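You operate a simulated robot arm through the tools that you are given. There is no shell and no other tool.

You run a simulated robot arm. Do the job below in one go: nothing can be reset, and whatever is moved stays where it is left.

TASK
Plug the sink, run warm water about to the WASH line and add 3 pumps of liquid.
Fine: the strainer comes out first and stands on the draining board; turn the tap off.

The check looks at the end state, three seconds after you hand in, the way a careful person would. Anything else that was tipped, shoved, dropped, spilled or broken makes it a failure.

THE ROBOT
A 6-joint arm with a three-finger gripper, fixed in place. Base frame: the origin is on the floor under the middle of its stand, x ahead of it, y to its left, z up; the work surface is at about z = 90.2. Units: cm, degrees, N and s.
It reaches about 121.3 cm from its shoulder. Its first joint turns from -166.0 to 166.0 degrees. Payload 4.89 kg.
The tool frame sits at the grasp point between the pads (the TCP): z along the fingers, y along the line on which they close. The tips reach 3 cm beyond it. The gripper opens to 16.4 cm; its body begins 12.5 cm behind the TCP.
Orientation is told as [roll, pitch, yaw] about the base's x, y, z axes, in that order, counted from this pose: with the fingers straight down and closing along the base's y, the tool's x points along the base's -x, its y along +y and its z along -z.

THE INTERFACE
- The arm moves only by the tool step_arm. Its argument "rows" is a list of rows, each a list of 7 numbers: the shift along the tool's x, y, z in cm, then the turn, a rotation vector about the tool's x, y, z in degrees, then the gripper command, from -1 (fully open) to 1 (shut), values between in proportion. In form: [[x, y, z, wx, wy, wz, claw], ...]. A call has 1 to 20 rows; each row shifts and turns the commanded pose from where the row before left it, along the tool's axes as they then stand. Each row takes 0.2 s and may step no farther than 5 cm and 8.6 degrees from the row before; otherwise, or with a gripper value out of range, the whole call is refused. A pose out of reach is approached as far as the arm can. The call stops where the force on the tool passes 40 N (or 10 N more than at its start, if that is more) or the arm is blocked; 0.2 s more then pass. The fingers move at their own pace (about 10.8 cm/s each) and stop on an object; they squeeze with about 22 N. The grip force told is the motor's: it shows also when the fingers shut on nothing. Time passes only in rows, and 0.2 s behind the last, so rows that do not move let the fingers close. The reply holds the time, the measured pose of the TCP, the force on the tool along the base axes, the opening and the grip force, in the units named above and with some noise, with the torque about the TCP (base axes, N m) and any sound that the robot's microphone picked up, and new pictures: "show" is both (left out), scene, wrist or none.
- Cameras (640 x 400 px; columns grow to the right, rows downward): "scene" is fixed at [22.05, 64.93, 145.18]; the picture's right is [0.09, -1.00, 0.00], its down [-0.83, -0.07, -0.55] and it looks along [0.54, 0.05, -0.84] (base axes); focal length 351 px, centre (320, 200). "wrist" rides on the gripper at [7.6, -0.2, -15.2] in the tool frame; the picture's right is [0.02, 1.00, 0.00], its down [-0.88, 0.02, -0.47] and it looks along [-0.47, 0.01, 0.88] (tool axes); focal length 247 px, centre (320, 200). There is no depth. A picture from a camera that has moved, and an enlarged one, comes with that camera's place and axes in the base frame and with its lens.
- raise_lower(by): moves the trunk up (or, below 0, down) by that many cm; the arm rides with it, the base frame stays. It gives what a move gives, with no picture.
- inspect(camera, box): a new picture of the part [left, top, right, bottom] of that camera's present view, enlarged. It takes no simulated time.
- finish_job(): hands the job in; it is judged then, once.

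Places have to be worked out from the pictures, the camera data and where the tool is seen. Open the gripper and draw the arm clear of the work before you hand the job in, unless the task says otherwise.

The tools are called after "Emit:" by a JSON object that holds its "api" and its "payload". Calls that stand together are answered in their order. step_arm: Moves the arm, as the interface text tells. Its arguments: {"type":"object","properties":{"rows":{"type":"array","items":{"type":"array","items":{"type":"number"}}},"show":{"type":"string","enum":["both","scene","wrist","none"]}},"required":["rows"]} The other tools are called the same way: raise_lower (by) moves the trunk up or down; inspect (camera, box) takes an enlarged picture of a part of a camera's view; finish_job () hands the job in.

At the start:

```text
time_s: 0.0
position: [48.58, 49.17, 116.72]
ee_rot: [0.0, 0.1, 0.0]
contact_force: [-0.6, -0.4, 0.7]
moment: [-0.03, -0.01, 0.01]
width: 16.41
gripper_force: 0.1
trunk travel left (down, up): [-22.5, 16.5]
```

scene: 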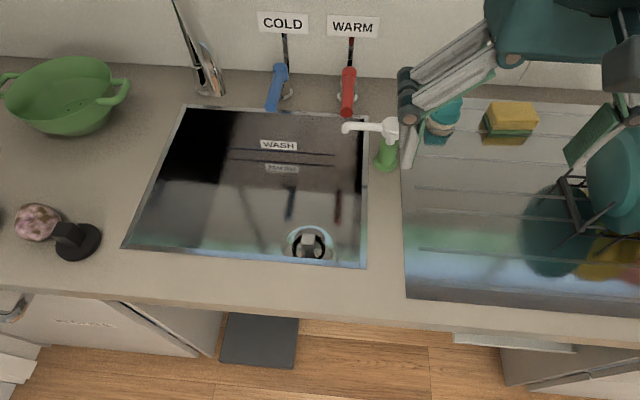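
wrist: 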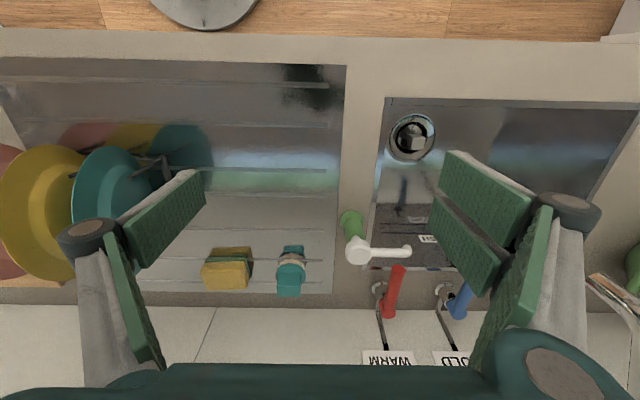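

I start by enlarging the key parts of the scene view: the sink with strainer, the taps, and the area with the plug candidates.

Emit:
{"api": "inspect", "payload": {"camera": "scene", "box": [120, 90, 400, 280]}}

Emit:
{"api": "inspect", "payload": {"camera": "scene", "box": [180, 0, 420, 150]}}

Emit:
{"api": "inspect", "payload": {"camera": "scene", "box": [0, 180, 140, 280]}}

Emit:
{"api": "inspect", "payload": {"camera": "scene", "box": [380, 60, 640, 300]}}

Emit:
{"api": "inspect", "payload": {"camera": "wrist", "box": [340, 80, 640, 290]}}

Emit:
{"api": "inspect", "payload": {"camera": "wrist", "box": [180, 190, 480, 380]}}

```text
2.11 times, centred on (260, 185) of scene
camera zoom: at [22.05, 64.93, 145.18], right [0.09, -1.0, 0.0], down [-0.83, -0.07, -0.55], along [0.54, 0.05, -0.84], focal length 739 px, centre (446, 232)
```

zoom: 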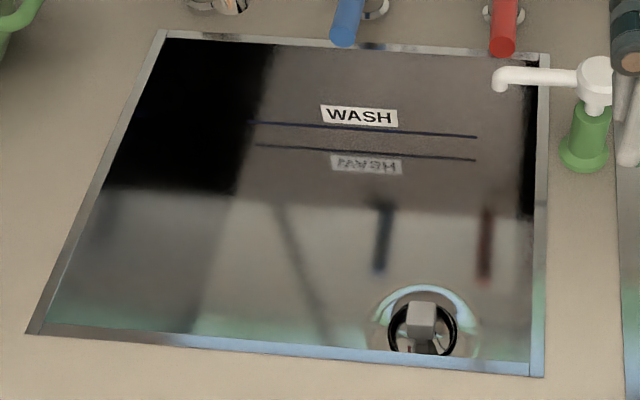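

```text
2.67 times, centred on (300, 75) of scene
camera zoom: at [22.05, 64.93, 145.18], right [0.09, -1.0, 0.0], down [-0.83, -0.07, -0.55], along [0.54, 0.05, -0.84], focal length 936 px, centre (373, 533)
```

zoom: 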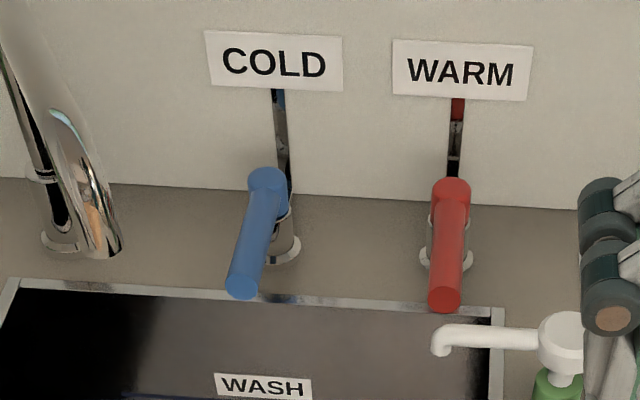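

```text
4.00 times, centred on (70, 230) of scene
camera zoom: at [22.05, 64.93, 145.18], right [0.09, -1.0, 0.0], down [-0.83, -0.07, -0.55], along [0.54, 0.05, -0.84], focal length 1404 px, centre (1320, 80)
```

zoom: 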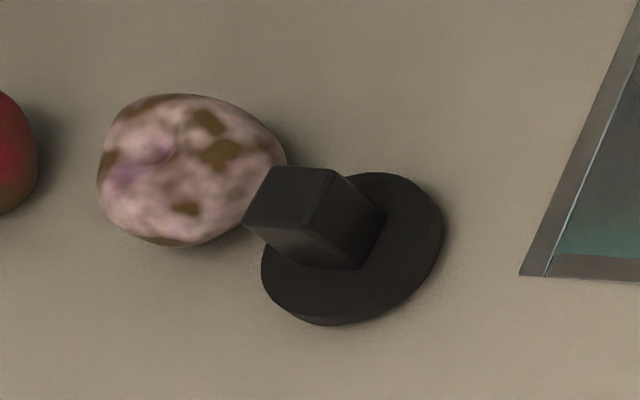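

```text
1.67 times, centred on (510, 180) of scene
camera zoom: at [22.05, 64.93, 145.18], right [0.09, -1.0, 0.0], down [-0.83, -0.07, -0.55], along [0.54, 0.05, -0.84], focal length 585 px, centre (3, 233)
```

zoom: 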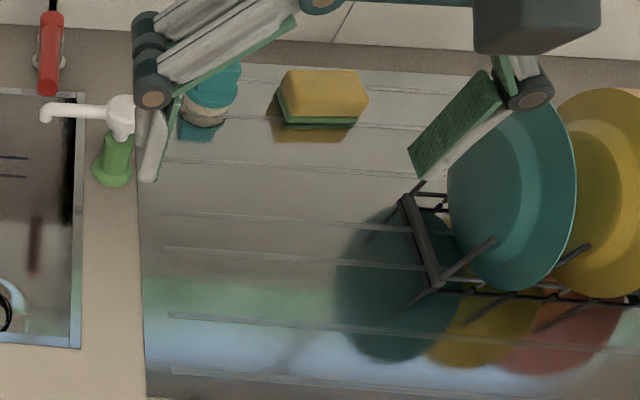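

```text
1.90 times, centred on (490, 185) of wrist
camera zoom: at [40.95, 48.95, 131.9], right [-0.02, 1.0, 0.0], down [0.88, 0.02, 0.47], along [0.47, 0.01, -0.88], focal length 470 px, centre (-4, 229)
```

zoom: 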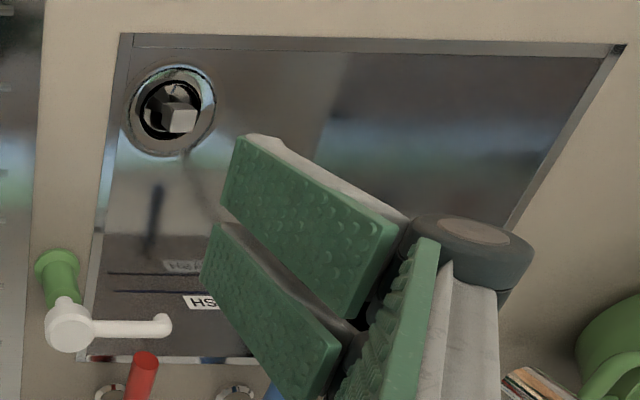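

```text
2.11 times, centred on (330, 285) of wrist
camera zoom: at [40.95, 48.95, 131.9], right [-0.02, 1.0, 0.0], down [0.88, 0.02, 0.47], along [0.47, 0.01, -0.88], focal length 520 px, centre (299, 21)
```

zoom: 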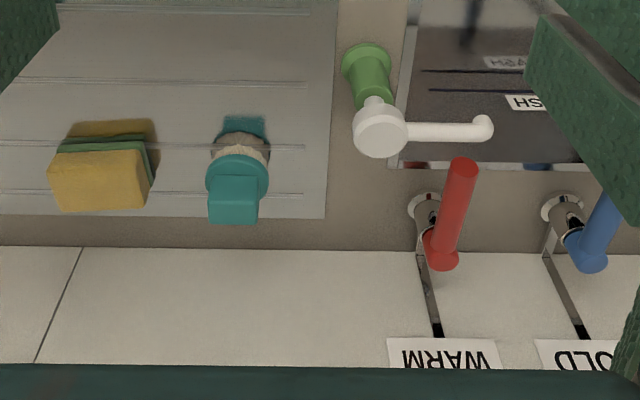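

The strainer sits in the drain at roughly (56, 71, 73), the plug lies on the counter near (45, 109), the red WARM lever runs from about (86,64,97) to (74,64,97), and the pump head is near (68.5,56,99). I move above the strainer at a safe height to look closer, closing the gripper partway.

Emit:
{"api": "step_arm", "payload": {"rows": [[0, 4, 0, 0, 0, 0, -0.5], [-1.2, 4, 1, 0, 0, 0, 0], [-1.2, 4, 1, 0, 0, 0, 0], [-1.2, 4, 1, 0, 0, 0, 0], [-1.2, 4, 1, 0, 0, 0, 0], [-1.2, 1.8, 1, 0, 0, 0, 0], [0, 0, 0, 0, 0, 0, 0]]}}

```text
time_s: 1.6
position: [54.61, 71.05, 111.47]
ee_rot: [0.0, 0.0, 0.0]
contact_force: [-0.8, 1.0, -0.5]
moment: [-0.13, 0.1, -0.01]
width: 8.18
gripper_force: 0.2
trunk travel left (down, up): [-22.5, 16.5]
camera wrist: at [46.96, 70.81, 126.73], right [-0.02, 1.0, 0.0], down [0.88, 0.02, 0.47], along [0.47, 0.01, -0.88], focal length 247 px, centre (320, 200)
```

scene: 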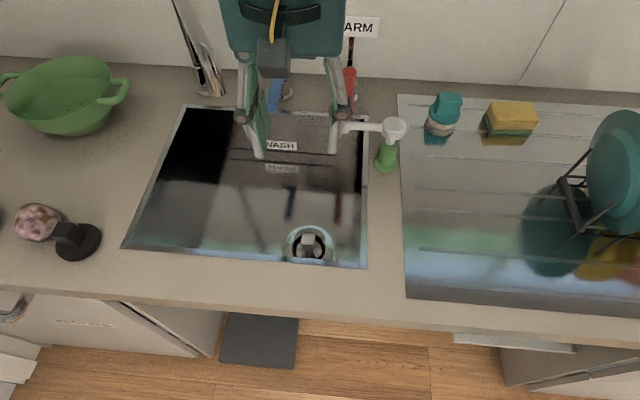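
wrist: 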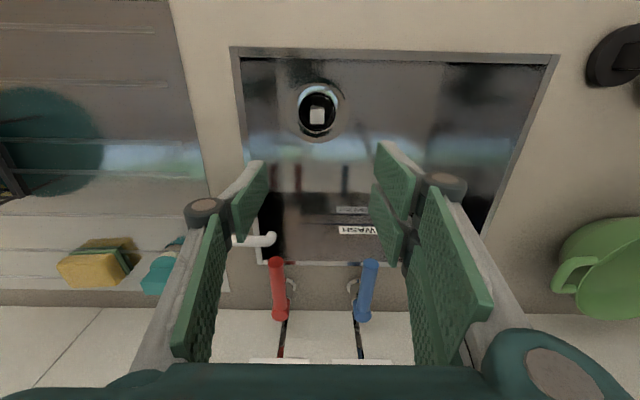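

The arm tracks well. I zoom on the strainer and on the tap/spout region from here.

Emit:
{"api": "inspect", "payload": {"camera": "wrist", "box": [260, 60, 380, 150]}}

Emit:
{"api": "inspect", "payload": {"camera": "wrist", "box": [220, 170, 420, 370]}}

Emit:
{"api": "inspect", "payload": {"camera": "scene", "box": [150, 0, 260, 110]}}

Emit:
{"api": "inspect", "payload": {"camera": "scene", "box": [260, 210, 380, 280]}}

```text
4.44 times, centred on (320, 105) of wrist
camera zoom: at [46.96, 70.81, 126.73], right [-0.02, 1.0, 0.0], down [0.88, 0.02, 0.47], along [0.47, 0.01, -0.88], focal length 1098 px, centre (320, 622)
```

zoom: 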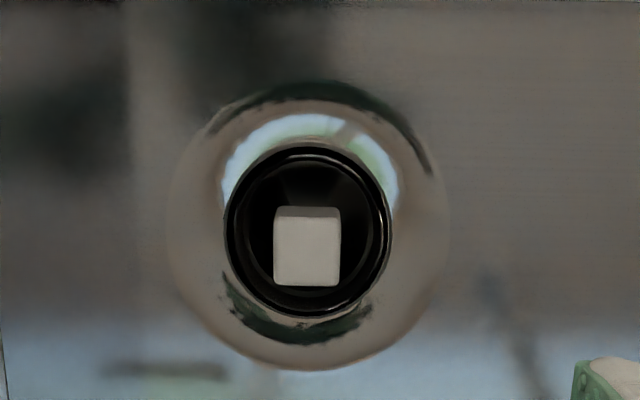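

```text
2.00 times, centred on (320, 270) of wrist
camera zoom: at [46.96, 70.81, 126.73], right [-0.02, 1.0, 0.0], down [0.88, 0.02, 0.47], along [0.47, 0.01, -0.88], focal length 494 px, centre (320, 60)
```

zoom: 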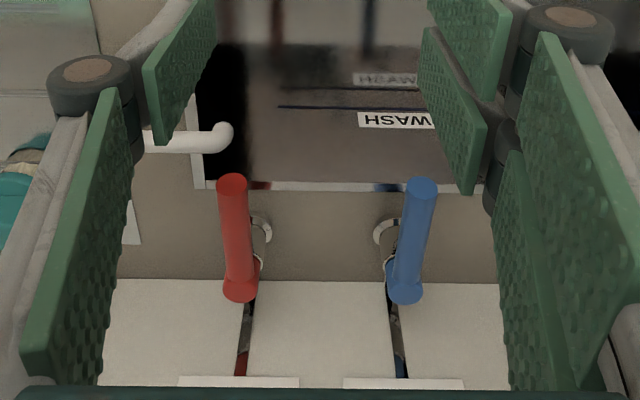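

```text
3.64 times, centred on (205, 55) of scene
camera zoom: at [22.05, 64.93, 145.18], right [0.09, -1.0, 0.0], down [-0.83, -0.07, -0.55], along [0.54, 0.05, -0.84], focal length 1277 px, centre (738, 727)
```

zoom: 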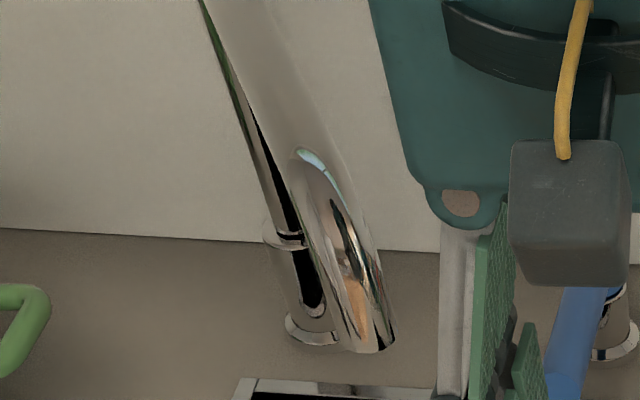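

```text
5.33 times, centred on (320, 245) of scene
camera zoom: at [22.05, 64.93, 145.18], right [0.09, -1.0, 0.0], down [-0.83, -0.07, -0.55], along [0.54, 0.05, -0.84], focal length 1873 px, centre (320, -40)
```

zoom: 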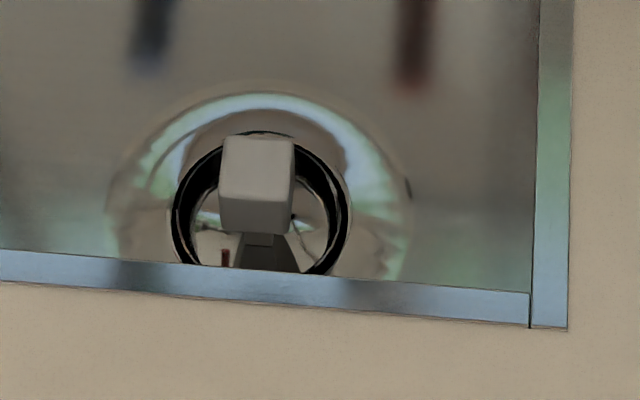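

The strainer is a basket with a ~3 cm cubic knob, knob top about (55.0, 70.5, 78.4), and the spout outlet hangs around (64, 84.5, 108), clear of me. I descend over the knob to z≈90 with about 8 cm opening and look again.

Emit:
{"api": "step_arm", "payload": {"rows": [[-0.2, -0.3, 4, 0, 0, 0, 0], [-0.2, -0.25, 4, 0, 0, 0, 0], [0, 0, 4, 0, 0, 0, 0], [0, 0, 4, 0, 0, 0, 0.1], [0, 0, 4, 0, 0, 0, 0.1], [0, 0, 0, 0, 0, 0, 0.1]]}}

```text
time_s: 3.0
position: [55.01, 70.46, 91.93]
ee_rot: [0.0, 0.0, 0.0]
contact_force: [1.0, 0.8, -0.3]
moment: [-0.09, 0.02, -0.03]
width: 7.39
gripper_force: 0.0
trunk travel left (down, up): [-22.5, 16.5]
camera wrist: at [47.28, 70.17, 107.24], right [-0.02, 1.0, 0.0], down [0.88, 0.02, 0.47], along [0.47, 0.01, -0.88], focal length 247 px, centre (320, 200)
```

scene: 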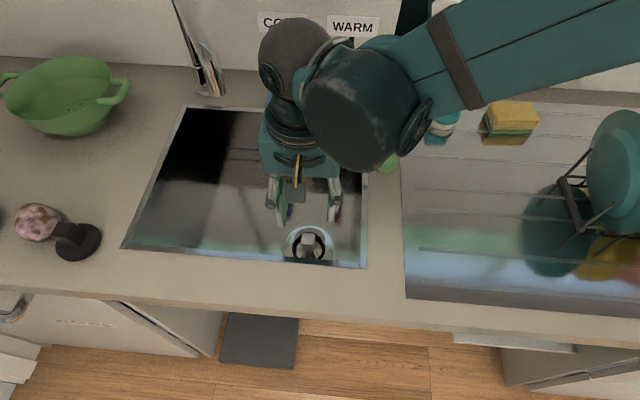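
wrist: 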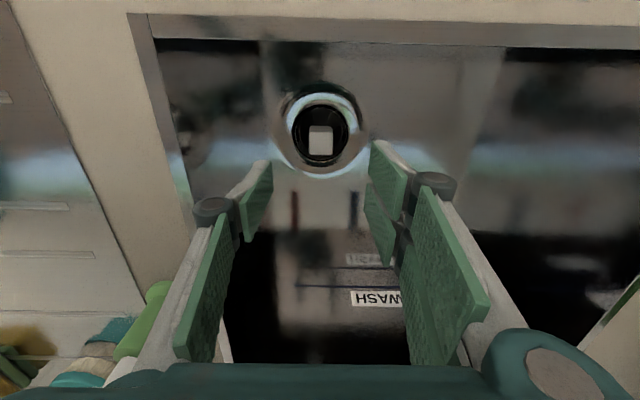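

I zoom the wrist view on the knob to refine its position before going into the sink.

Emit:
{"api": "inspect", "payload": {"camera": "wrist", "box": [240, 70, 400, 190]}}

Emit:
{"api": "inspect", "payload": {"camera": "scene", "box": [220, 140, 400, 280]}}

```text
3.33 times, centred on (320, 130) of wrist
camera zoom: at [47.28, 70.17, 107.24], right [-0.02, 1.0, 0.0], down [0.88, 0.02, 0.47], along [0.47, 0.01, -0.88], focal length 823 px, centre (320, 433)
```

zoom: 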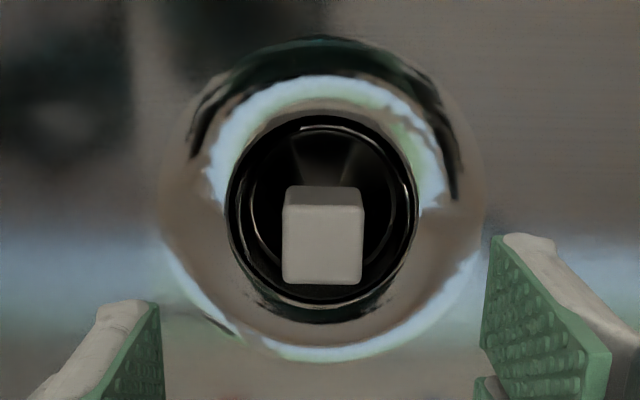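

```text
2.86 times, centred on (310, 210) of scene
camera zoom: at [22.05, 64.93, 145.18], right [0.09, -1.0, 0.0], down [-0.83, -0.07, -0.55], along [0.54, 0.05, -0.84], focal length 1003 px, centre (349, 171)
```

zoom: 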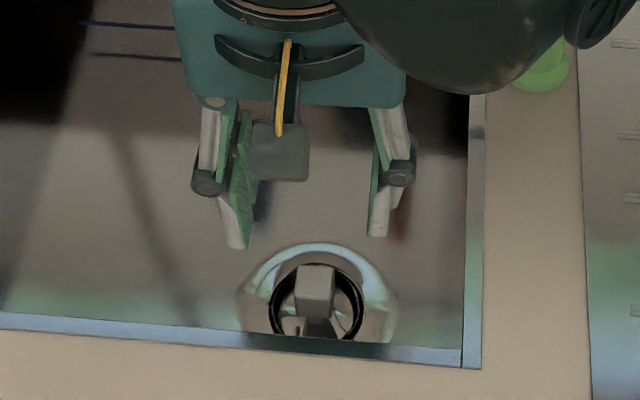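

Knob top centre refined to about (54.9, 70.45, 79). I go down so that the TCP is near z=78.5 and check before closing.

Emit:
{"api": "step_arm", "payload": {"rows": [[0, 0, 4, 0, 0, 0, 0.2], [0.1, 0, 4, 0, 0, 0, 0.2], [0, 0, 3, 0, 0, 0, 0.2], [0, 0, 1.5, 0, 0, 0, 0.2], [0, 0, 1.0, 0, 0, 0, 0.2], [0, 0, 0, 0, 0, 0, 0.2]]}}

```text
time_s: 4.4
position: [55.01, 70.34, 78.3]
ee_rot: [0.0, 0.0, 0.0]
contact_force: [0.2, 0.0, 0.5]
moment: [0.03, 0.02, -0.02]
width: 6.57
gripper_force: 0.1
trunk travel left (down, up): [-22.5, 16.5]
camera wrist: at [47.28, 70.22, 93.53], right [-0.02, 1.0, 0.0], down [0.88, 0.02, 0.47], along [0.47, 0.01, -0.88], focal length 247 px, centre (320, 200)
```

scene: 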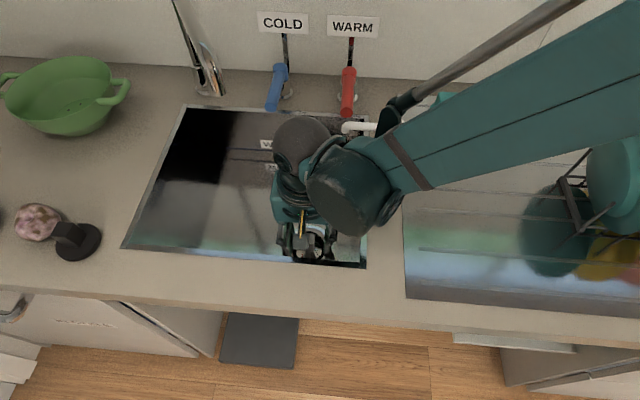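
wrist: 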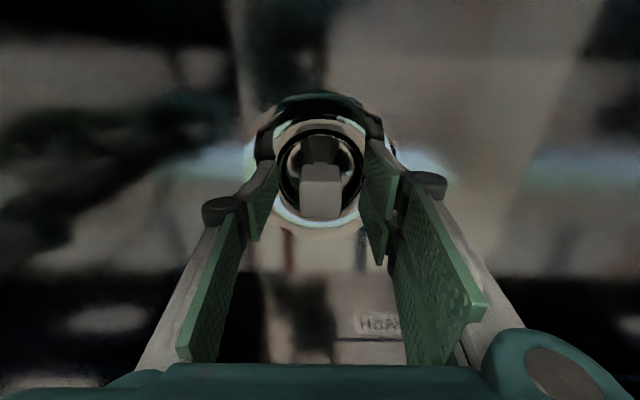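

No contact so far; I zoom in to confirm the knob lies between the pads.

Emit:
{"api": "inspect", "payload": {"camera": "wrist", "box": [230, 90, 420, 270]}}

Emit:
{"api": "inspect", "payload": {"camera": "scene", "box": [240, 80, 440, 280]}}

```text
2.22 times, centred on (325, 180) of wrist
camera zoom: at [47.28, 70.22, 93.53], right [-0.02, 1.0, 0.0], down [0.88, 0.02, 0.47], along [0.47, 0.01, -0.88], focal length 549 px, centre (309, 244)
```

zoom: 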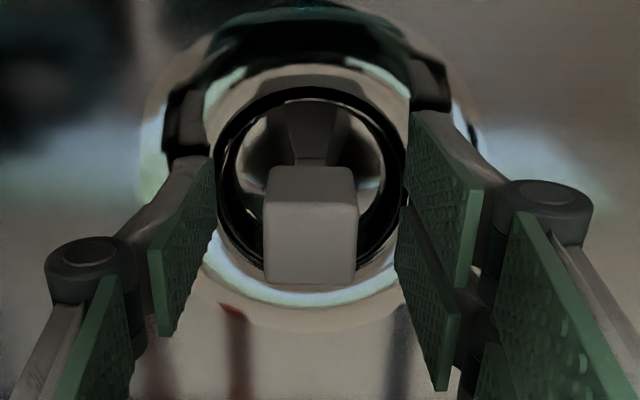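

```text
2.00 times, centred on (340, 180) of scene
camera zoom: at [22.05, 64.93, 145.18], right [0.09, -1.0, 0.0], down [-0.83, -0.07, -0.55], along [0.54, 0.05, -0.84], focal length 702 px, centre (280, 240)
```

zoom: 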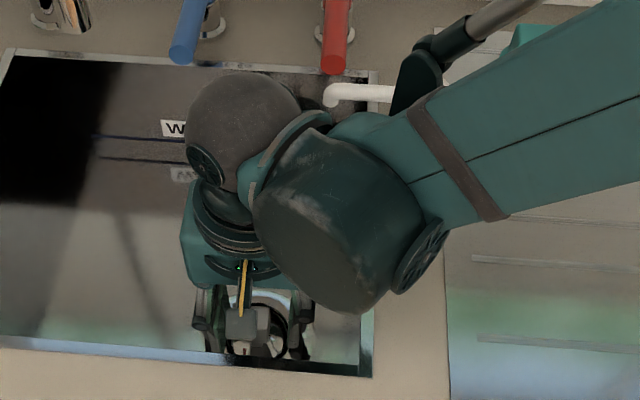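

The knob is centred between the pads, so I close on it.

Emit:
{"api": "step_arm", "payload": {"rows": [[0, 0, 0, 0, 0, 0, 0.5], [0, 0, 0, 0, 0, 0, 1], [0, 0, 0, 0, 0, 0, 1], [0, 0, 0, 0, 0, 0, 1], [0, 0, 0, 0, 0, 0, 1]], "show": "wrist"}}

```text
time_s: 5.6
position: [55.03, 70.38, 78.38]
ee_rot: [0.0, 0.0, -0.1]
contact_force: [-0.3, 0.3, 0.4]
moment: [0.02, -0.03, 0.0]
width: 2.68
gripper_force: 22.1
trunk travel left (down, up): [-22.5, 16.5]
camera wrist: at [47.28, 70.22, 93.55], right [-0.02, 1.0, 0.0], down [0.88, 0.02, 0.47], along [0.47, 0.01, -0.88], focal length 247 px, centre (320, 200)
```

wrist: 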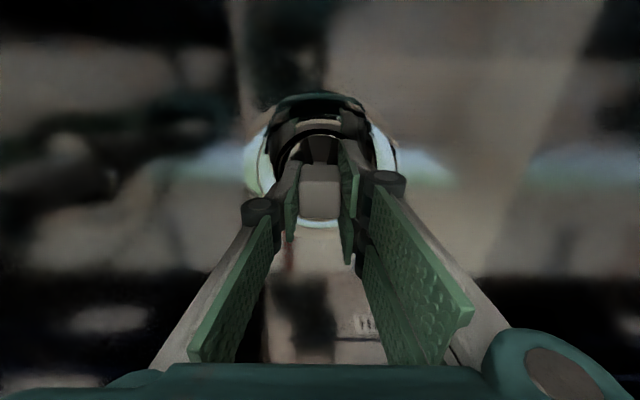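

Gripped at 2.68 cm with 22 N. I lift slowly first, then straight up.

Emit:
{"api": "step_arm", "payload": {"rows": [[0, 0, -1, 0, 0, 0, 1], [0, 0, -1, 0, 0, 0, 1], [0, 0, -2, 0, 0, 0, 1], [0, 0, -2, 0, 0, 0, 1], [0, 0, -3, 0, 0, 0, 1], [0, 0, -3, 0, 0, 0, 1], [0, 0, -3, 0, 0, 0, 1], [0, 0, -3, 0, 0, 0, 1], [0, 0, 0, 0, 0, 0, 1]]}}

```text
time_s: 7.6
position: [54.76, 70.51, 95.97]
ee_rot: [0.0, 0.0, 0.0]
contact_force: [-0.4, -0.3, 0.0]
moment: [0.05, -0.05, 0.01]
width: 0.0
gripper_force: 22.3
trunk travel left (down, up): [-22.5, 16.5]
camera wrist: at [47.11, 70.31, 111.28], right [-0.02, 1.0, 0.0], down [0.88, 0.02, 0.47], along [0.47, 0.01, -0.88], focal length 247 px, centre (320, 200)
```

scene: 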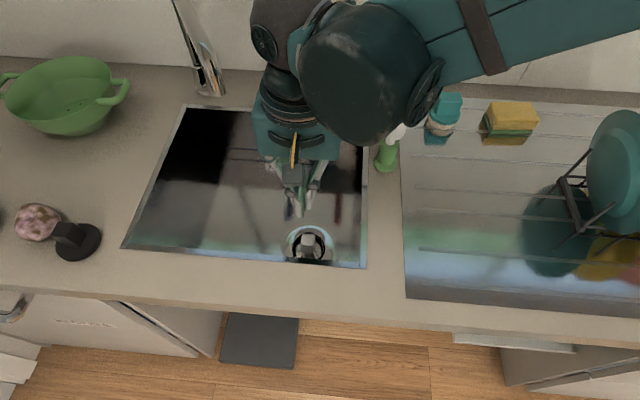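
wrist: 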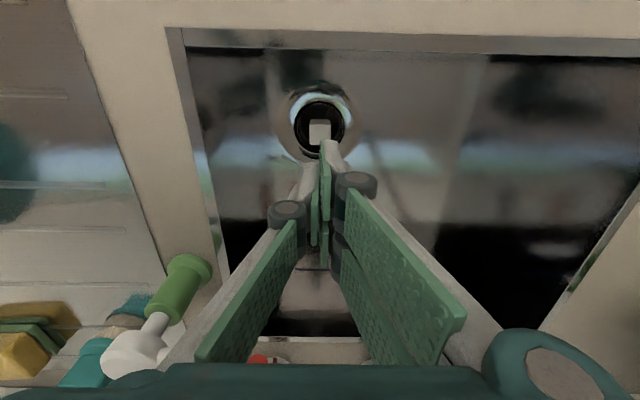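

The knob slipped out of the pads and the strainer is still in the drain. I look at it closely to see its state and plan a deeper grip.

Emit:
{"api": "inspect", "payload": {"camera": "wrist", "box": [260, 70, 390, 170]}}

Emit:
{"api": "inspect", "payload": {"camera": "scene", "box": [260, 210, 380, 280]}}

Emit:
{"api": "inspect", "payload": {"camera": "scene", "box": [240, 120, 400, 240]}}

```text
4.00 times, centred on (325, 120) of wrist
camera zoom: at [47.11, 70.31, 111.28], right [-0.02, 1.0, 0.0], down [0.88, 0.02, 0.47], along [0.47, 0.01, -0.88], focal length 988 px, centre (300, 520)
```

zoom: 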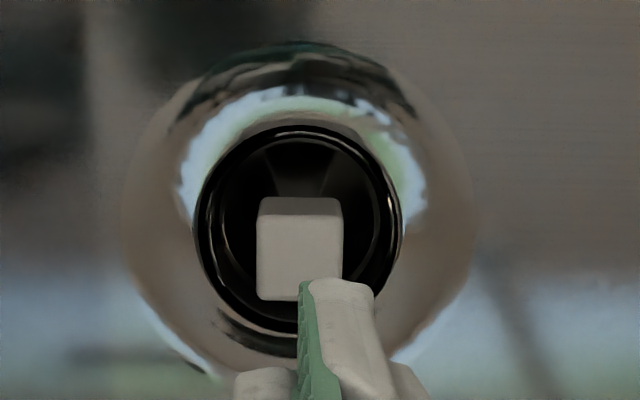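

```text
5.33 times, centred on (320, 245) of scene
camera zoom: at [22.05, 64.93, 145.18], right [0.09, -1.0, 0.0], down [-0.83, -0.07, -0.55], along [0.54, 0.05, -0.84], focal length 1873 px, centre (320, -40)
```

zoom: 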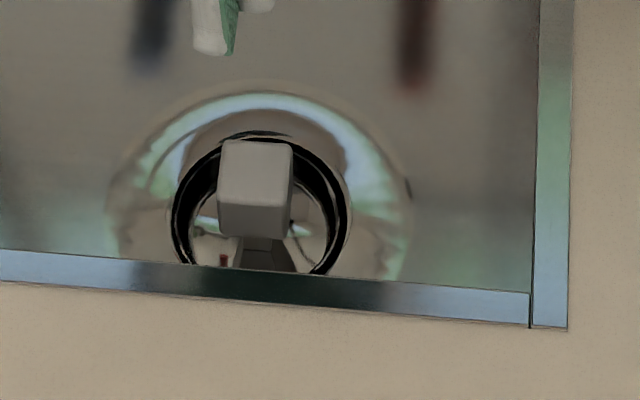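

```text
3.33 times, centred on (320, 180) of scene
camera zoom: at [22.05, 64.93, 145.18], right [0.09, -1.0, 0.0], down [-0.83, -0.07, -0.55], along [0.54, 0.05, -0.84], focal length 1170 px, centre (320, 267)
```

zoom: 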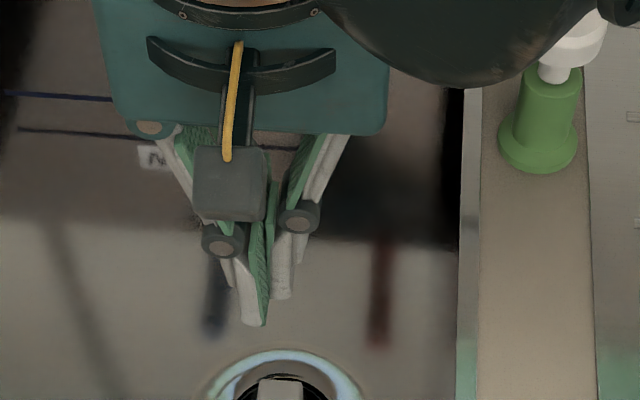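

The strainer remained seated, so its fit is tight. I reopen, go back down over the knob, and feel for how deep the tips can go.

Emit:
{"api": "step_arm", "payload": {"rows": [[0, 0, 0, 0, 0, 0, 0.2], [0, 0, 0, 0, 0, 0, 0.2], [0, 0, 4, 0, 0, 0, 0.2], [0, 0, 4, 0, 0, 0, 0.2], [0, 0, 4, 0, 0, 0, 0.2], [0, 0, 4, 0, 0, 0, 0.2], [0, 0, 2, 0, 0, 0, 0.2], [0, 0, 0.4, 0, 0, 0, 0.2], [0, 0, 0.4, 0, 0, 0, 0.2], [0, 0, 0, 0, 0, 0, 0.2]], "show": "wrist"}}

```text
time_s: 9.7
position: [55.22, 70.11, 78.15]
ee_rot: [0.2, -0.1, 0.0]
contact_force: [3.7, 15.9, 40.6]
moment: [0.92, -0.3, -0.18]
width: 2.97
gripper_force: 15.7
trunk travel left (down, up): [-22.5, 16.5]
stopped in row 10: the force on the tool passed its limit at 56 N (the readings are from after the stop); the commanded pose is now the measured one
camera wrist: at [47.4, 69.97, 93.26], right [-0.02, 1.0, 0.0], down [0.88, 0.02, 0.47], along [0.47, 0.01, -0.88], focal length 247 px, centre (320, 200)
```

wrist: 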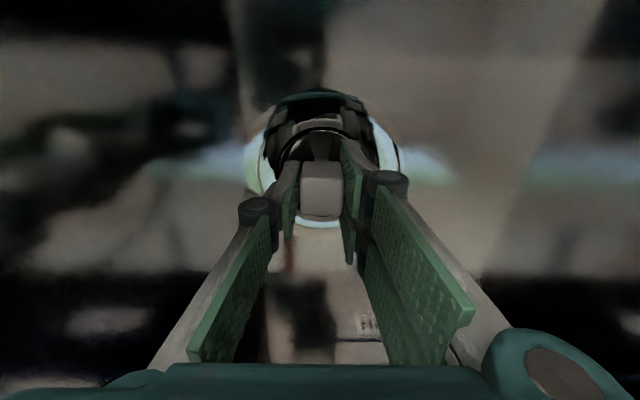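

The force limit tripped and the fingers read 2.97 cm although I commanded about 6.5. I hold still one row with an open command to see what the fingers do.

Emit:
{"api": "step_arm", "payload": {"rows": [[0, 0, 0, 0, 0, 0, 0.2], [0, 0, 0, 0, 0, 0, 0.2]], "show": "wrist"}}

Emit:
{"api": "inspect", "payload": {"camera": "wrist", "box": [230, 80, 420, 260]}}

```text
time_s: 10.2
position: [55.18, 70.29, 77.62]
ee_rot: [0.0, 0.0, -0.1]
contact_force: [-5.5, -4.3, 28.2]
moment: [-0.49, 0.33, 0.05]
width: 7.06
gripper_force: 8.8
trunk travel left (down, up): [-22.5, 16.5]
camera wrist: at [47.44, 70.07, 92.92], right [-0.02, 1.0, 0.0], down [0.88, 0.02, 0.47], along [0.47, 0.01, -0.88], focal length 247 px, centre (320, 200)
```

wrist: 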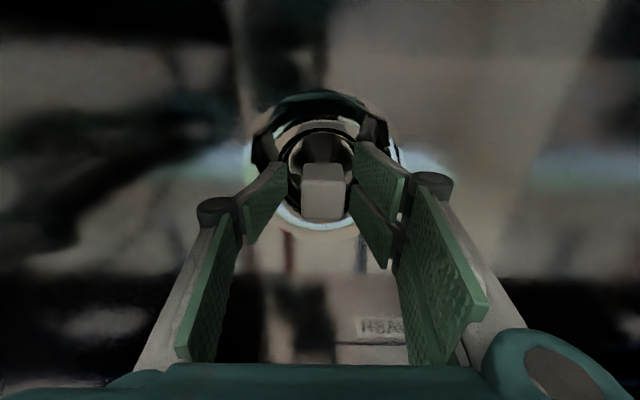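

```text
2.22 times, centred on (325, 170) of wrist
camera zoom: at [47.44, 70.07, 92.92], right [-0.02, 1.0, 0.0], down [0.88, 0.02, 0.47], along [0.47, 0.01, -0.88], focal length 549 px, centre (309, 267)
```

zoom: 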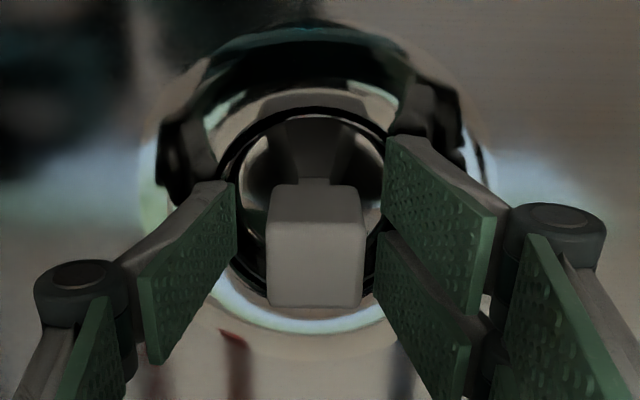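

Tips touch the sink bottom at TCP z≈77.6. I back off slightly, close on the knob, and pull up in small steps while watching the force.

Emit:
{"api": "step_arm", "payload": {"rows": [[0, 0, -0.5, 0, 0, 0, 0.2], [0, 0, 0, 0, 0, 0, 0.6], [0, 0, 0, 0, 0, 0, 1], [0, 0, 0, 0, 0, 0, 1], [0, 0, 0, 0, 0, 0, 1], [0, 0, 0, 0, 0, 0, 1]], "show": "wrist"}}

Emit:
{"api": "step_arm", "payload": {"rows": [[0, 0, -0.2, 0, 0, 0, 1], [0, 0, -0.2, 0, 0, 0, 1], [0, 0, 0, 0, 0, 0, 1]], "show": "wrist"}}

```text
time_s: 11.7
position: [55.33, 70.44, 78.22]
ee_rot: [0.0, -0.1, 0.1]
contact_force: [0.5, -0.3, -0.2]
moment: [0.0, -0.04, -0.01]
width: 2.67
gripper_force: 21.9
trunk travel left (down, up): [-22.5, 16.5]
camera wrist: at [47.51, 70.13, 93.46], right [-0.02, 1.0, 0.0], down [0.88, 0.02, 0.47], along [0.47, 0.01, -0.88], focal length 247 px, centre (320, 200)
```

wrist: 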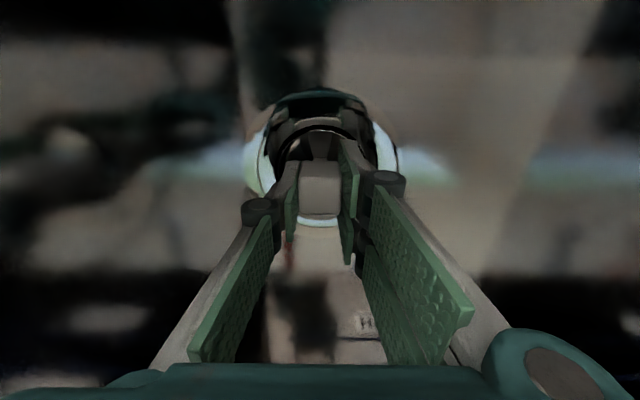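

```text
time_s: 12.4
position: [55.2, 70.4, 78.59]
ee_rot: [0.0, 0.0, 0.0]
contact_force: [-0.2, 0.1, -1.5]
moment: [-0.01, 0.01, -0.01]
width: 2.67
gripper_force: 22.1
trunk travel left (down, up): [-22.5, 16.5]
camera wrist: at [47.55, 70.19, 93.8], right [-0.02, 1.0, 0.0], down [0.88, 0.02, 0.47], along [0.47, 0.01, -0.88], focal length 247 px, centre (320, 200)
```

wrist: 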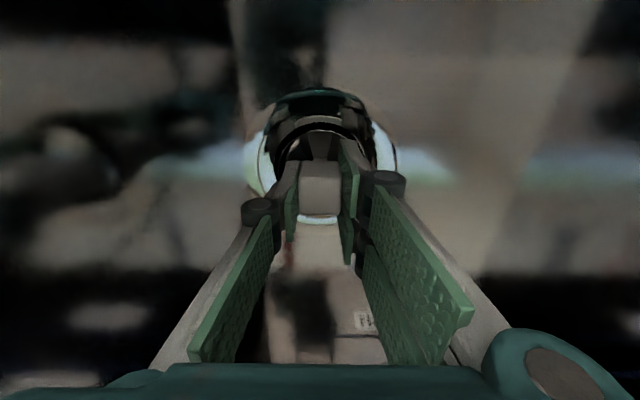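

Only -1.5 N downward at 0.4 cm lift — it may be rising with me. I lift another centimetre slowly and check.

Emit:
{"api": "step_arm", "payload": {"rows": [[0, 0, -0.3, 0, 0, 0, 1], [0, 0, -0.3, 0, 0, 0, 1], [0, 0, -0.3, 0, 0, 0, 1], [0, 0, 0, 0, 0, 0, 1]], "show": "wrist"}}

Emit:
{"api": "inspect", "payload": {"camera": "wrist", "box": [230, 80, 420, 260]}}

```text
time_s: 13.4
position: [55.12, 70.3, 79.43]
ee_rot: [0.0, 0.0, 0.0]
contact_force: [1.7, 1.7, 0.4]
moment: [0.04, -0.09, -0.04]
width: 2.67
gripper_force: 22.4
trunk travel left (down, up): [-22.5, 16.5]
camera wrist: at [47.52, 70.05, 94.69], right [-0.02, 1.0, 0.0], down [0.88, 0.02, 0.47], along [0.47, 0.01, -0.88], focal length 247 px, centre (320, 200)
```

wrist: 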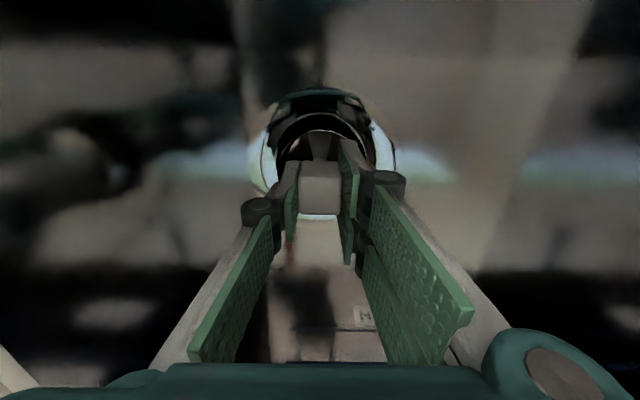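

```text
2.22 times, centred on (325, 170) of wrist
camera zoom: at [47.52, 70.05, 94.69], right [-0.02, 1.0, 0.0], down [0.88, 0.02, 0.47], along [0.47, 0.01, -0.88], focal length 549 px, centre (309, 267)
```

zoom: 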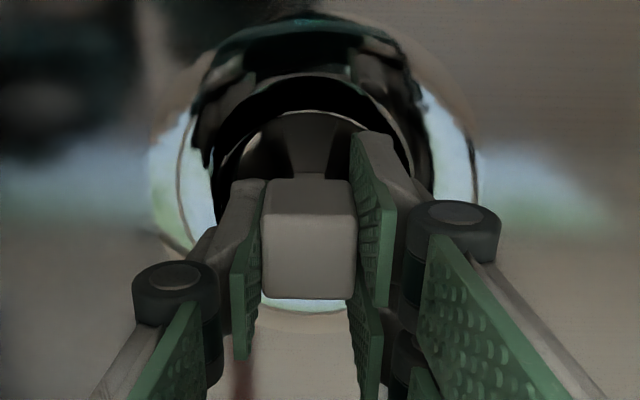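

The knob moves with the gripper and the basket is rising out of the drain. I keep lifting gently.

Emit:
{"api": "step_arm", "payload": {"rows": [[0, 0, -0.4, 0, 0, 0, 1], [0, 0, -0.4, 0, 0, 0, 1], [0, 0, -0.4, 0, 0, 0, 1], [0, 0, -0.4, 0, 0, 0, 1], [0, 0, -0.4, 0, 0, 0, 1], [0, 0, 0, 0, 0, 0, 1]], "show": "both"}}

Emit:
{"api": "inspect", "payload": {"camera": "wrist", "box": [230, 80, 420, 260]}}

```text
time_s: 14.8
position: [55.25, 70.34, 81.56]
ee_rot: [0.0, 0.0, 0.0]
contact_force: [0.3, 1.1, 0.0]
moment: [-0.01, 0.02, -0.01]
width: 2.65
gripper_force: 21.8
trunk travel left (down, up): [-22.5, 16.5]
camera wrist: at [47.51, 70.1, 96.81], right [-0.02, 1.0, 0.0], down [0.88, 0.02, 0.47], along [0.47, 0.01, -0.88], focal length 247 px, centre (320, 200)
```

scene: 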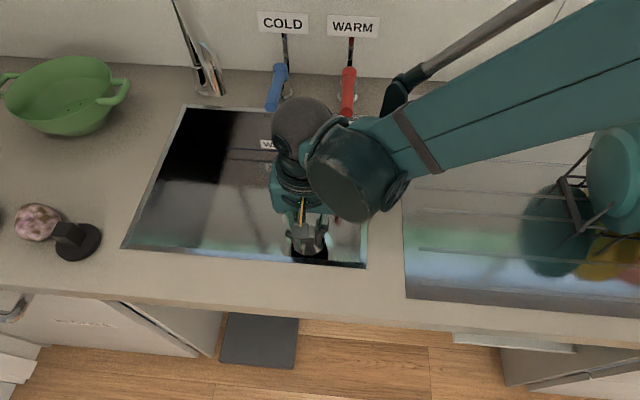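
wrist: 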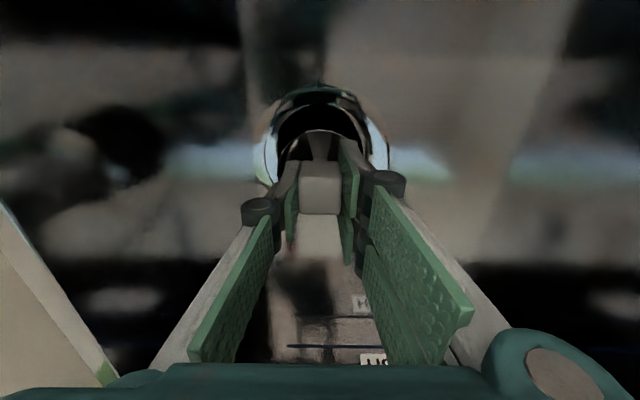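

```text
2.22 times, centred on (325, 170) of wrist
camera zoom: at [47.51, 70.1, 96.81], right [-0.02, 1.0, 0.0], down [0.88, 0.02, 0.47], along [0.47, 0.01, -0.88], focal length 549 px, centre (309, 267)
```

zoom: 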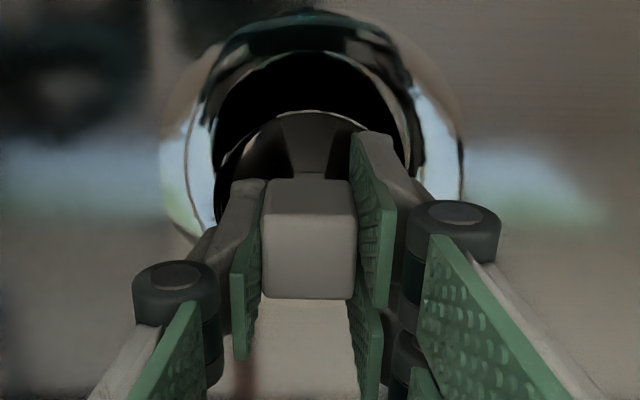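

Held securely at 81.6. I continue up gradually to about z=99.

Emit:
{"api": "step_arm", "payload": {"rows": [[0, 0, -0.5, 0, 0, 0, 1], [0, 0, -0.7, 0, 0, 0, 1], [0, 0, -0.9, 0, 0, 0, 1], [0, 0, -1, 0, 0, 0, 1], [0, 0, -1, 0, 0, 0, 1], [0, 0, -1, 0, 0, 0, 1], [0, 0, -1, 0, 0, 0, 1], [0, 0, -1, 0, 0, 0, 1], [0, 0, -1, 0, 0, 0, 1], [0, 0, -1, 0, 0, 0, 1], [0, 0, -1, 0, 0, 0, 1], [0, 0, -1, 0, 0, 0, 1], [0, 0, -1, 0, 0, 0, 1], [0, 0, -1, 0, 0, 0, 1], [0, 0, -1, 0, 0, 0, 1], [0, 0, -1, 0, 0, 0, 1], [0, 0, -1, 0, 0, 0, 1], [0, 0, -0.8, 0, 0, 0, 1], [0, 0, -0.5, 0, 0, 0, 1], [0, 0, 0, 0, 0, 0, 1]], "show": "both"}}

Emit:
{"api": "inspect", "payload": {"camera": "scene", "box": [220, 80, 420, 280]}}

```text
time_s: 19.1
position: [55.01, 70.26, 98.86]
ee_rot: [0.0, -0.1, -0.1]
contact_force: [-1.1, 0.0, 0.2]
moment: [0.04, -0.02, 0.02]
width: 2.64
gripper_force: 22.4
trunk travel left (down, up): [-22.5, 16.5]
camera wrist: at [47.45, 70.05, 114.1], right [-0.02, 1.0, 0.0], down [0.88, 0.02, 0.47], along [0.47, 0.01, -0.88], focal length 247 px, centre (320, 200)
```

scene: 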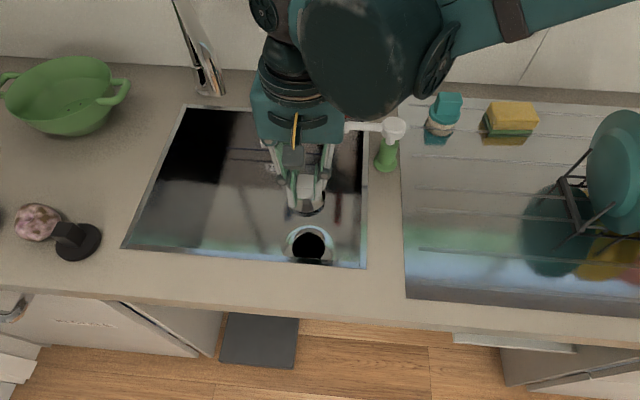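
wrist: 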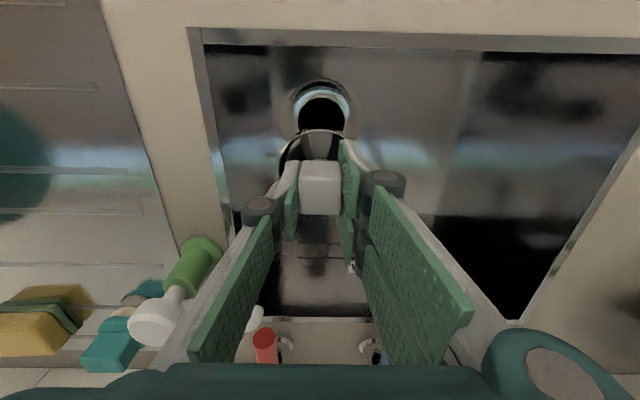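

```text
2.00 times, centred on (320, 180) of scene
camera zoom: at [22.05, 64.93, 145.18], right [0.09, -1.0, 0.0], down [-0.83, -0.07, -0.55], along [0.54, 0.05, -0.84], focal length 702 px, centre (320, 240)
```

zoom: 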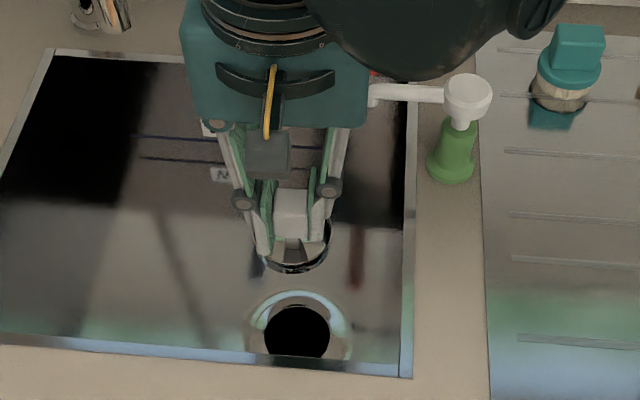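

The strainer is out and firmly held, drain now open. I carry it to the free area of the draining board around (59.5, 46), staying high and moving gently.

Emit:
{"api": "step_arm", "payload": {"rows": [[0, -0.5, -0.7, 0, 0, 0, 1], [0, -1, -0.8, 0, 0, 0, 1], [0, -1.5, -0.8, 0, 0, 0, 1], [0, -1.5, -0.8, 0, 0, 0, 1], [0, -1.5, -0.5, 0, 0, 0, 1], [0, -1.5, 0, 0, 0, 0, 1], [0, -1.5, 0, 0, 0, 0, 1], [0, -1.5, 0, 0, 0, 0, 1], [0, -1.5, 0, 0, 0, 0, 1], [0, -1.5, 0, 0, 0, 0, 1], [-0.3, -1.5, 0, 0, 0, 0, 1], [-0.5, -1.5, 0, 0, 0, 0, 1], [-0.6, -1.5, 0, 0, 0, 0, 1], [-0.7, -1.5, 0, 0, 0, 0, 1], [-0.7, -1.5, 0, 0, 0, 0, 1], [-0.7, -1.3, 0, 0, 0, 0, 1], [-0.6, -0.8, 0, 0, 0, 0, 1], [-0.4, -0.4, 0, 0, 0, 0, 1], [0, 0, 0, 0, 0, 0, 1]], "show": "both"}}

Emit:
{"api": "inspect", "payload": {"camera": "scene", "box": [360, 60, 600, 300]}}

Emit:
{"api": "inspect", "payload": {"camera": "wrist", "box": [180, 60, 460, 300]}}

```text
time_s: 23.1
position: [59.63, 46.78, 102.59]
ee_rot: [-0.1, 0.0, 0.1]
contact_force: [0.2, 0.0, -0.9]
moment: [0.0, 0.04, 0.02]
width: 2.69
gripper_force: 22.0
trunk travel left (down, up): [-22.5, 16.5]
camera wrist: at [51.98, 46.49, 117.79], right [-0.02, 1.0, 0.0], down [0.88, 0.02, 0.47], along [0.47, 0.01, -0.88], focal length 247 px, centre (320, 200)
```

scene: 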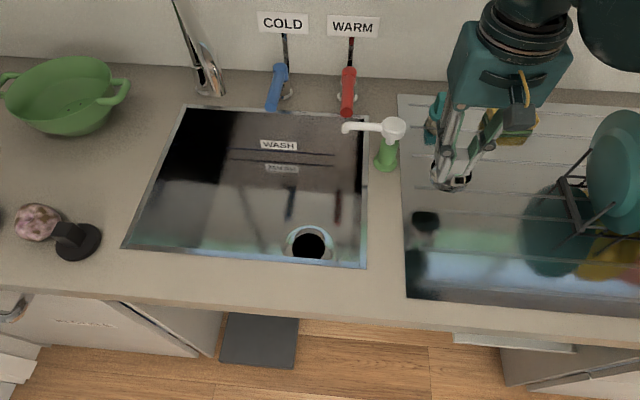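
wrist: 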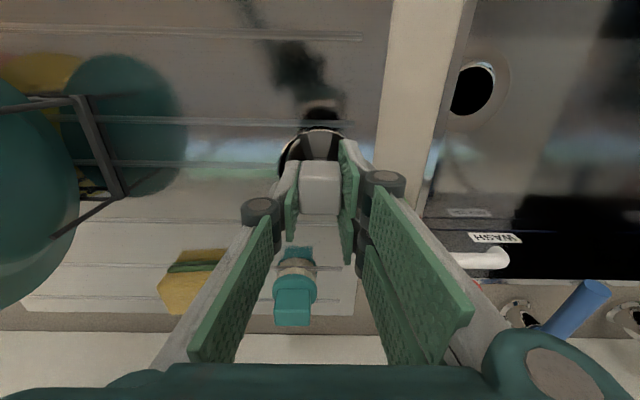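

```text
1.67 times, centred on (480, 180) of scene
camera zoom: at [22.05, 64.93, 145.18], right [0.09, -1.0, 0.0], down [-0.83, -0.07, -0.55], along [0.54, 0.05, -0.84], focal length 585 px, centre (53, 233)
```

zoom: 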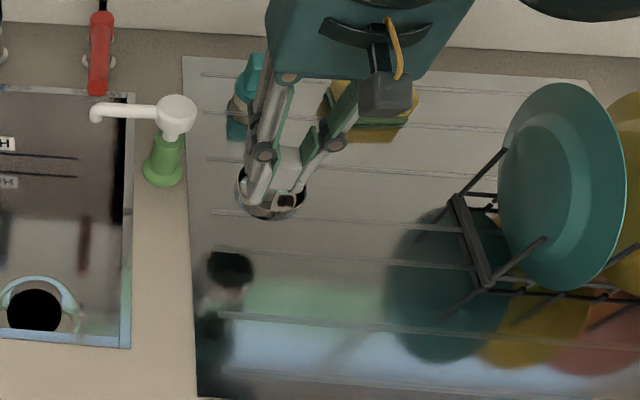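

```text
1.67 times, centred on (320, 180) of wrist
camera zoom: at [51.98, 46.49, 117.79], right [-0.02, 1.0, 0.0], down [0.88, 0.02, 0.47], along [0.47, 0.01, -0.88], focal length 412 px, centre (320, 233)
```

zoom: 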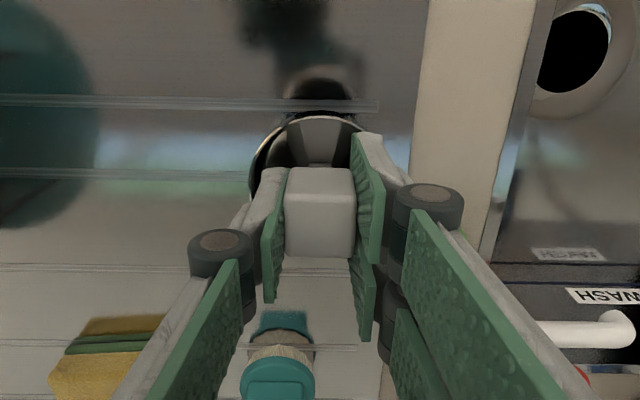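

Ridges of the board are at x≈49, 57, 62, 70, 78, so I'll set the strainer down between the 49 and 57 ridges, at about (53.1, 45). I move there and lower to z≈99 first.

Emit:
{"api": "step_arm", "payload": {"rows": [[0.5, -0.3, 0, 0, 0, 0, 1], [1, -0.4, 0, 0, 0, 0, 1], [1.2, -0.4, 0, 0, 0, 0, 1], [1.2, -0.4, 0, 0, 0, 0, 1], [1.2, -0.2, 0, 0, 0, 0, 1], [1, 0, 0.3, 0, 0, 0, 1], [0.4, 0, 0.7, 0, 0, 0, 1], [0, 0, 0.9, 0, 0, 0, 1], [0, 0, 0.9, 0, 0, 0, 1], [0, 0, 0.6, 0, 0, 0, 1], [0, 0, 0, 0, 0, 0, 1]], "show": "both"}}

Emit:
{"api": "inspect", "payload": {"camera": "scene", "box": [380, 120, 540, 290]}}

```text
time_s: 25.4
position: [53.09, 45.28, 99.03]
ee_rot: [-0.1, -0.1, 0.0]
contact_force: [0.0, 0.4, -0.6]
moment: [-0.01, 0.01, 0.0]
width: 2.67
gripper_force: 22.0
trunk travel left (down, up): [-22.5, 16.5]
camera wrist: at [45.51, 44.89, 114.27], right [-0.02, 1.0, 0.0], down [0.88, 0.02, 0.47], along [0.47, 0.01, -0.88], focal length 247 px, centre (320, 200)
```

scene: 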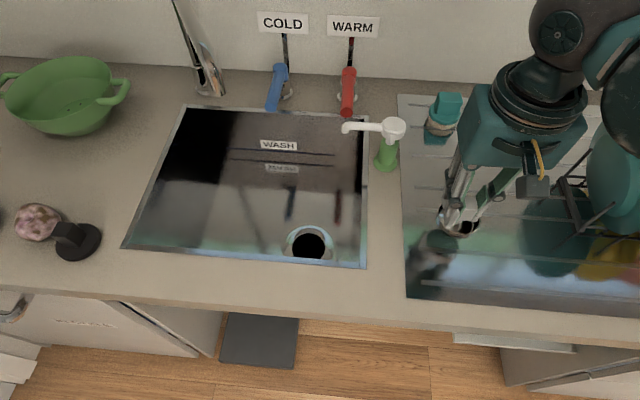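
wrist: 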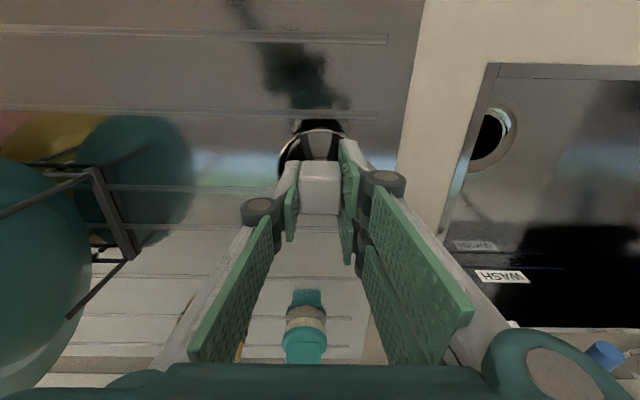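

```text
2.35 times, centred on (460, 205) of scene
camera zoom: at [22.05, 64.93, 145.18], right [0.09, -1.0, 0.0], down [-0.83, -0.07, -0.55], along [0.54, 0.05, -0.84], focal length 826 px, centre (-9, 188)
```

zoom: 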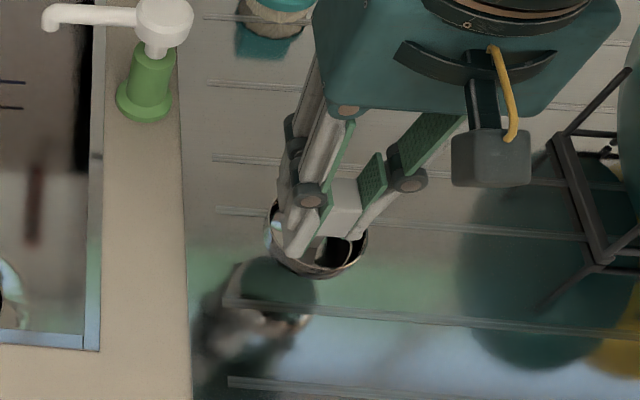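

Clear so far. I lower slowly in small increments, checking the force for touchdown.

Emit:
{"api": "step_arm", "payload": {"rows": [[0, 0, 0.4, 0, 0, 0, 1], [0, 0, 0.4, 0, 0, 0, 1], [0, 0, 0.4, 0, 0, 0, 1], [0, 0, 0, 0, 0, 0, 1]], "show": "none"}}

Emit:
{"api": "inspect", "payload": {"camera": "scene", "box": [400, 170, 540, 280]}}

```text
time_s: 26.4
position: [53.23, 45.17, 97.73]
ee_rot: [0.0, 0.0, 0.0]
contact_force: [0.2, -1.3, -1.2]
moment: [-0.01, 0.01, -0.03]
width: 2.69
gripper_force: 22.4
trunk travel left (down, up): [-22.5, 16.5]
```

```text
3.64 times, centred on (470, 225) of scene
camera zoom: at [22.05, 64.93, 145.18], right [0.09, -1.0, 0.0], down [-0.83, -0.07, -0.55], along [0.54, 0.05, -0.84], focal length 1277 px, centre (-226, 109)
```

zoom: 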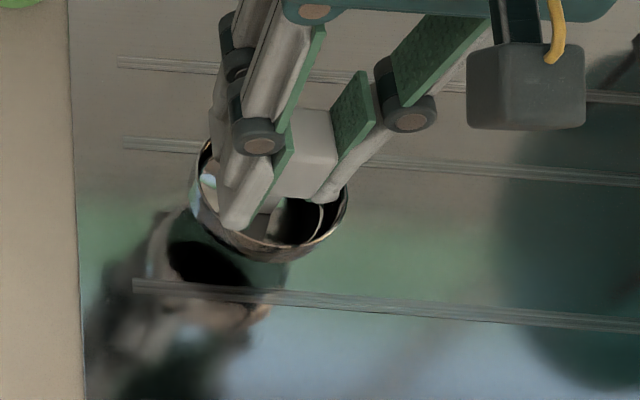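

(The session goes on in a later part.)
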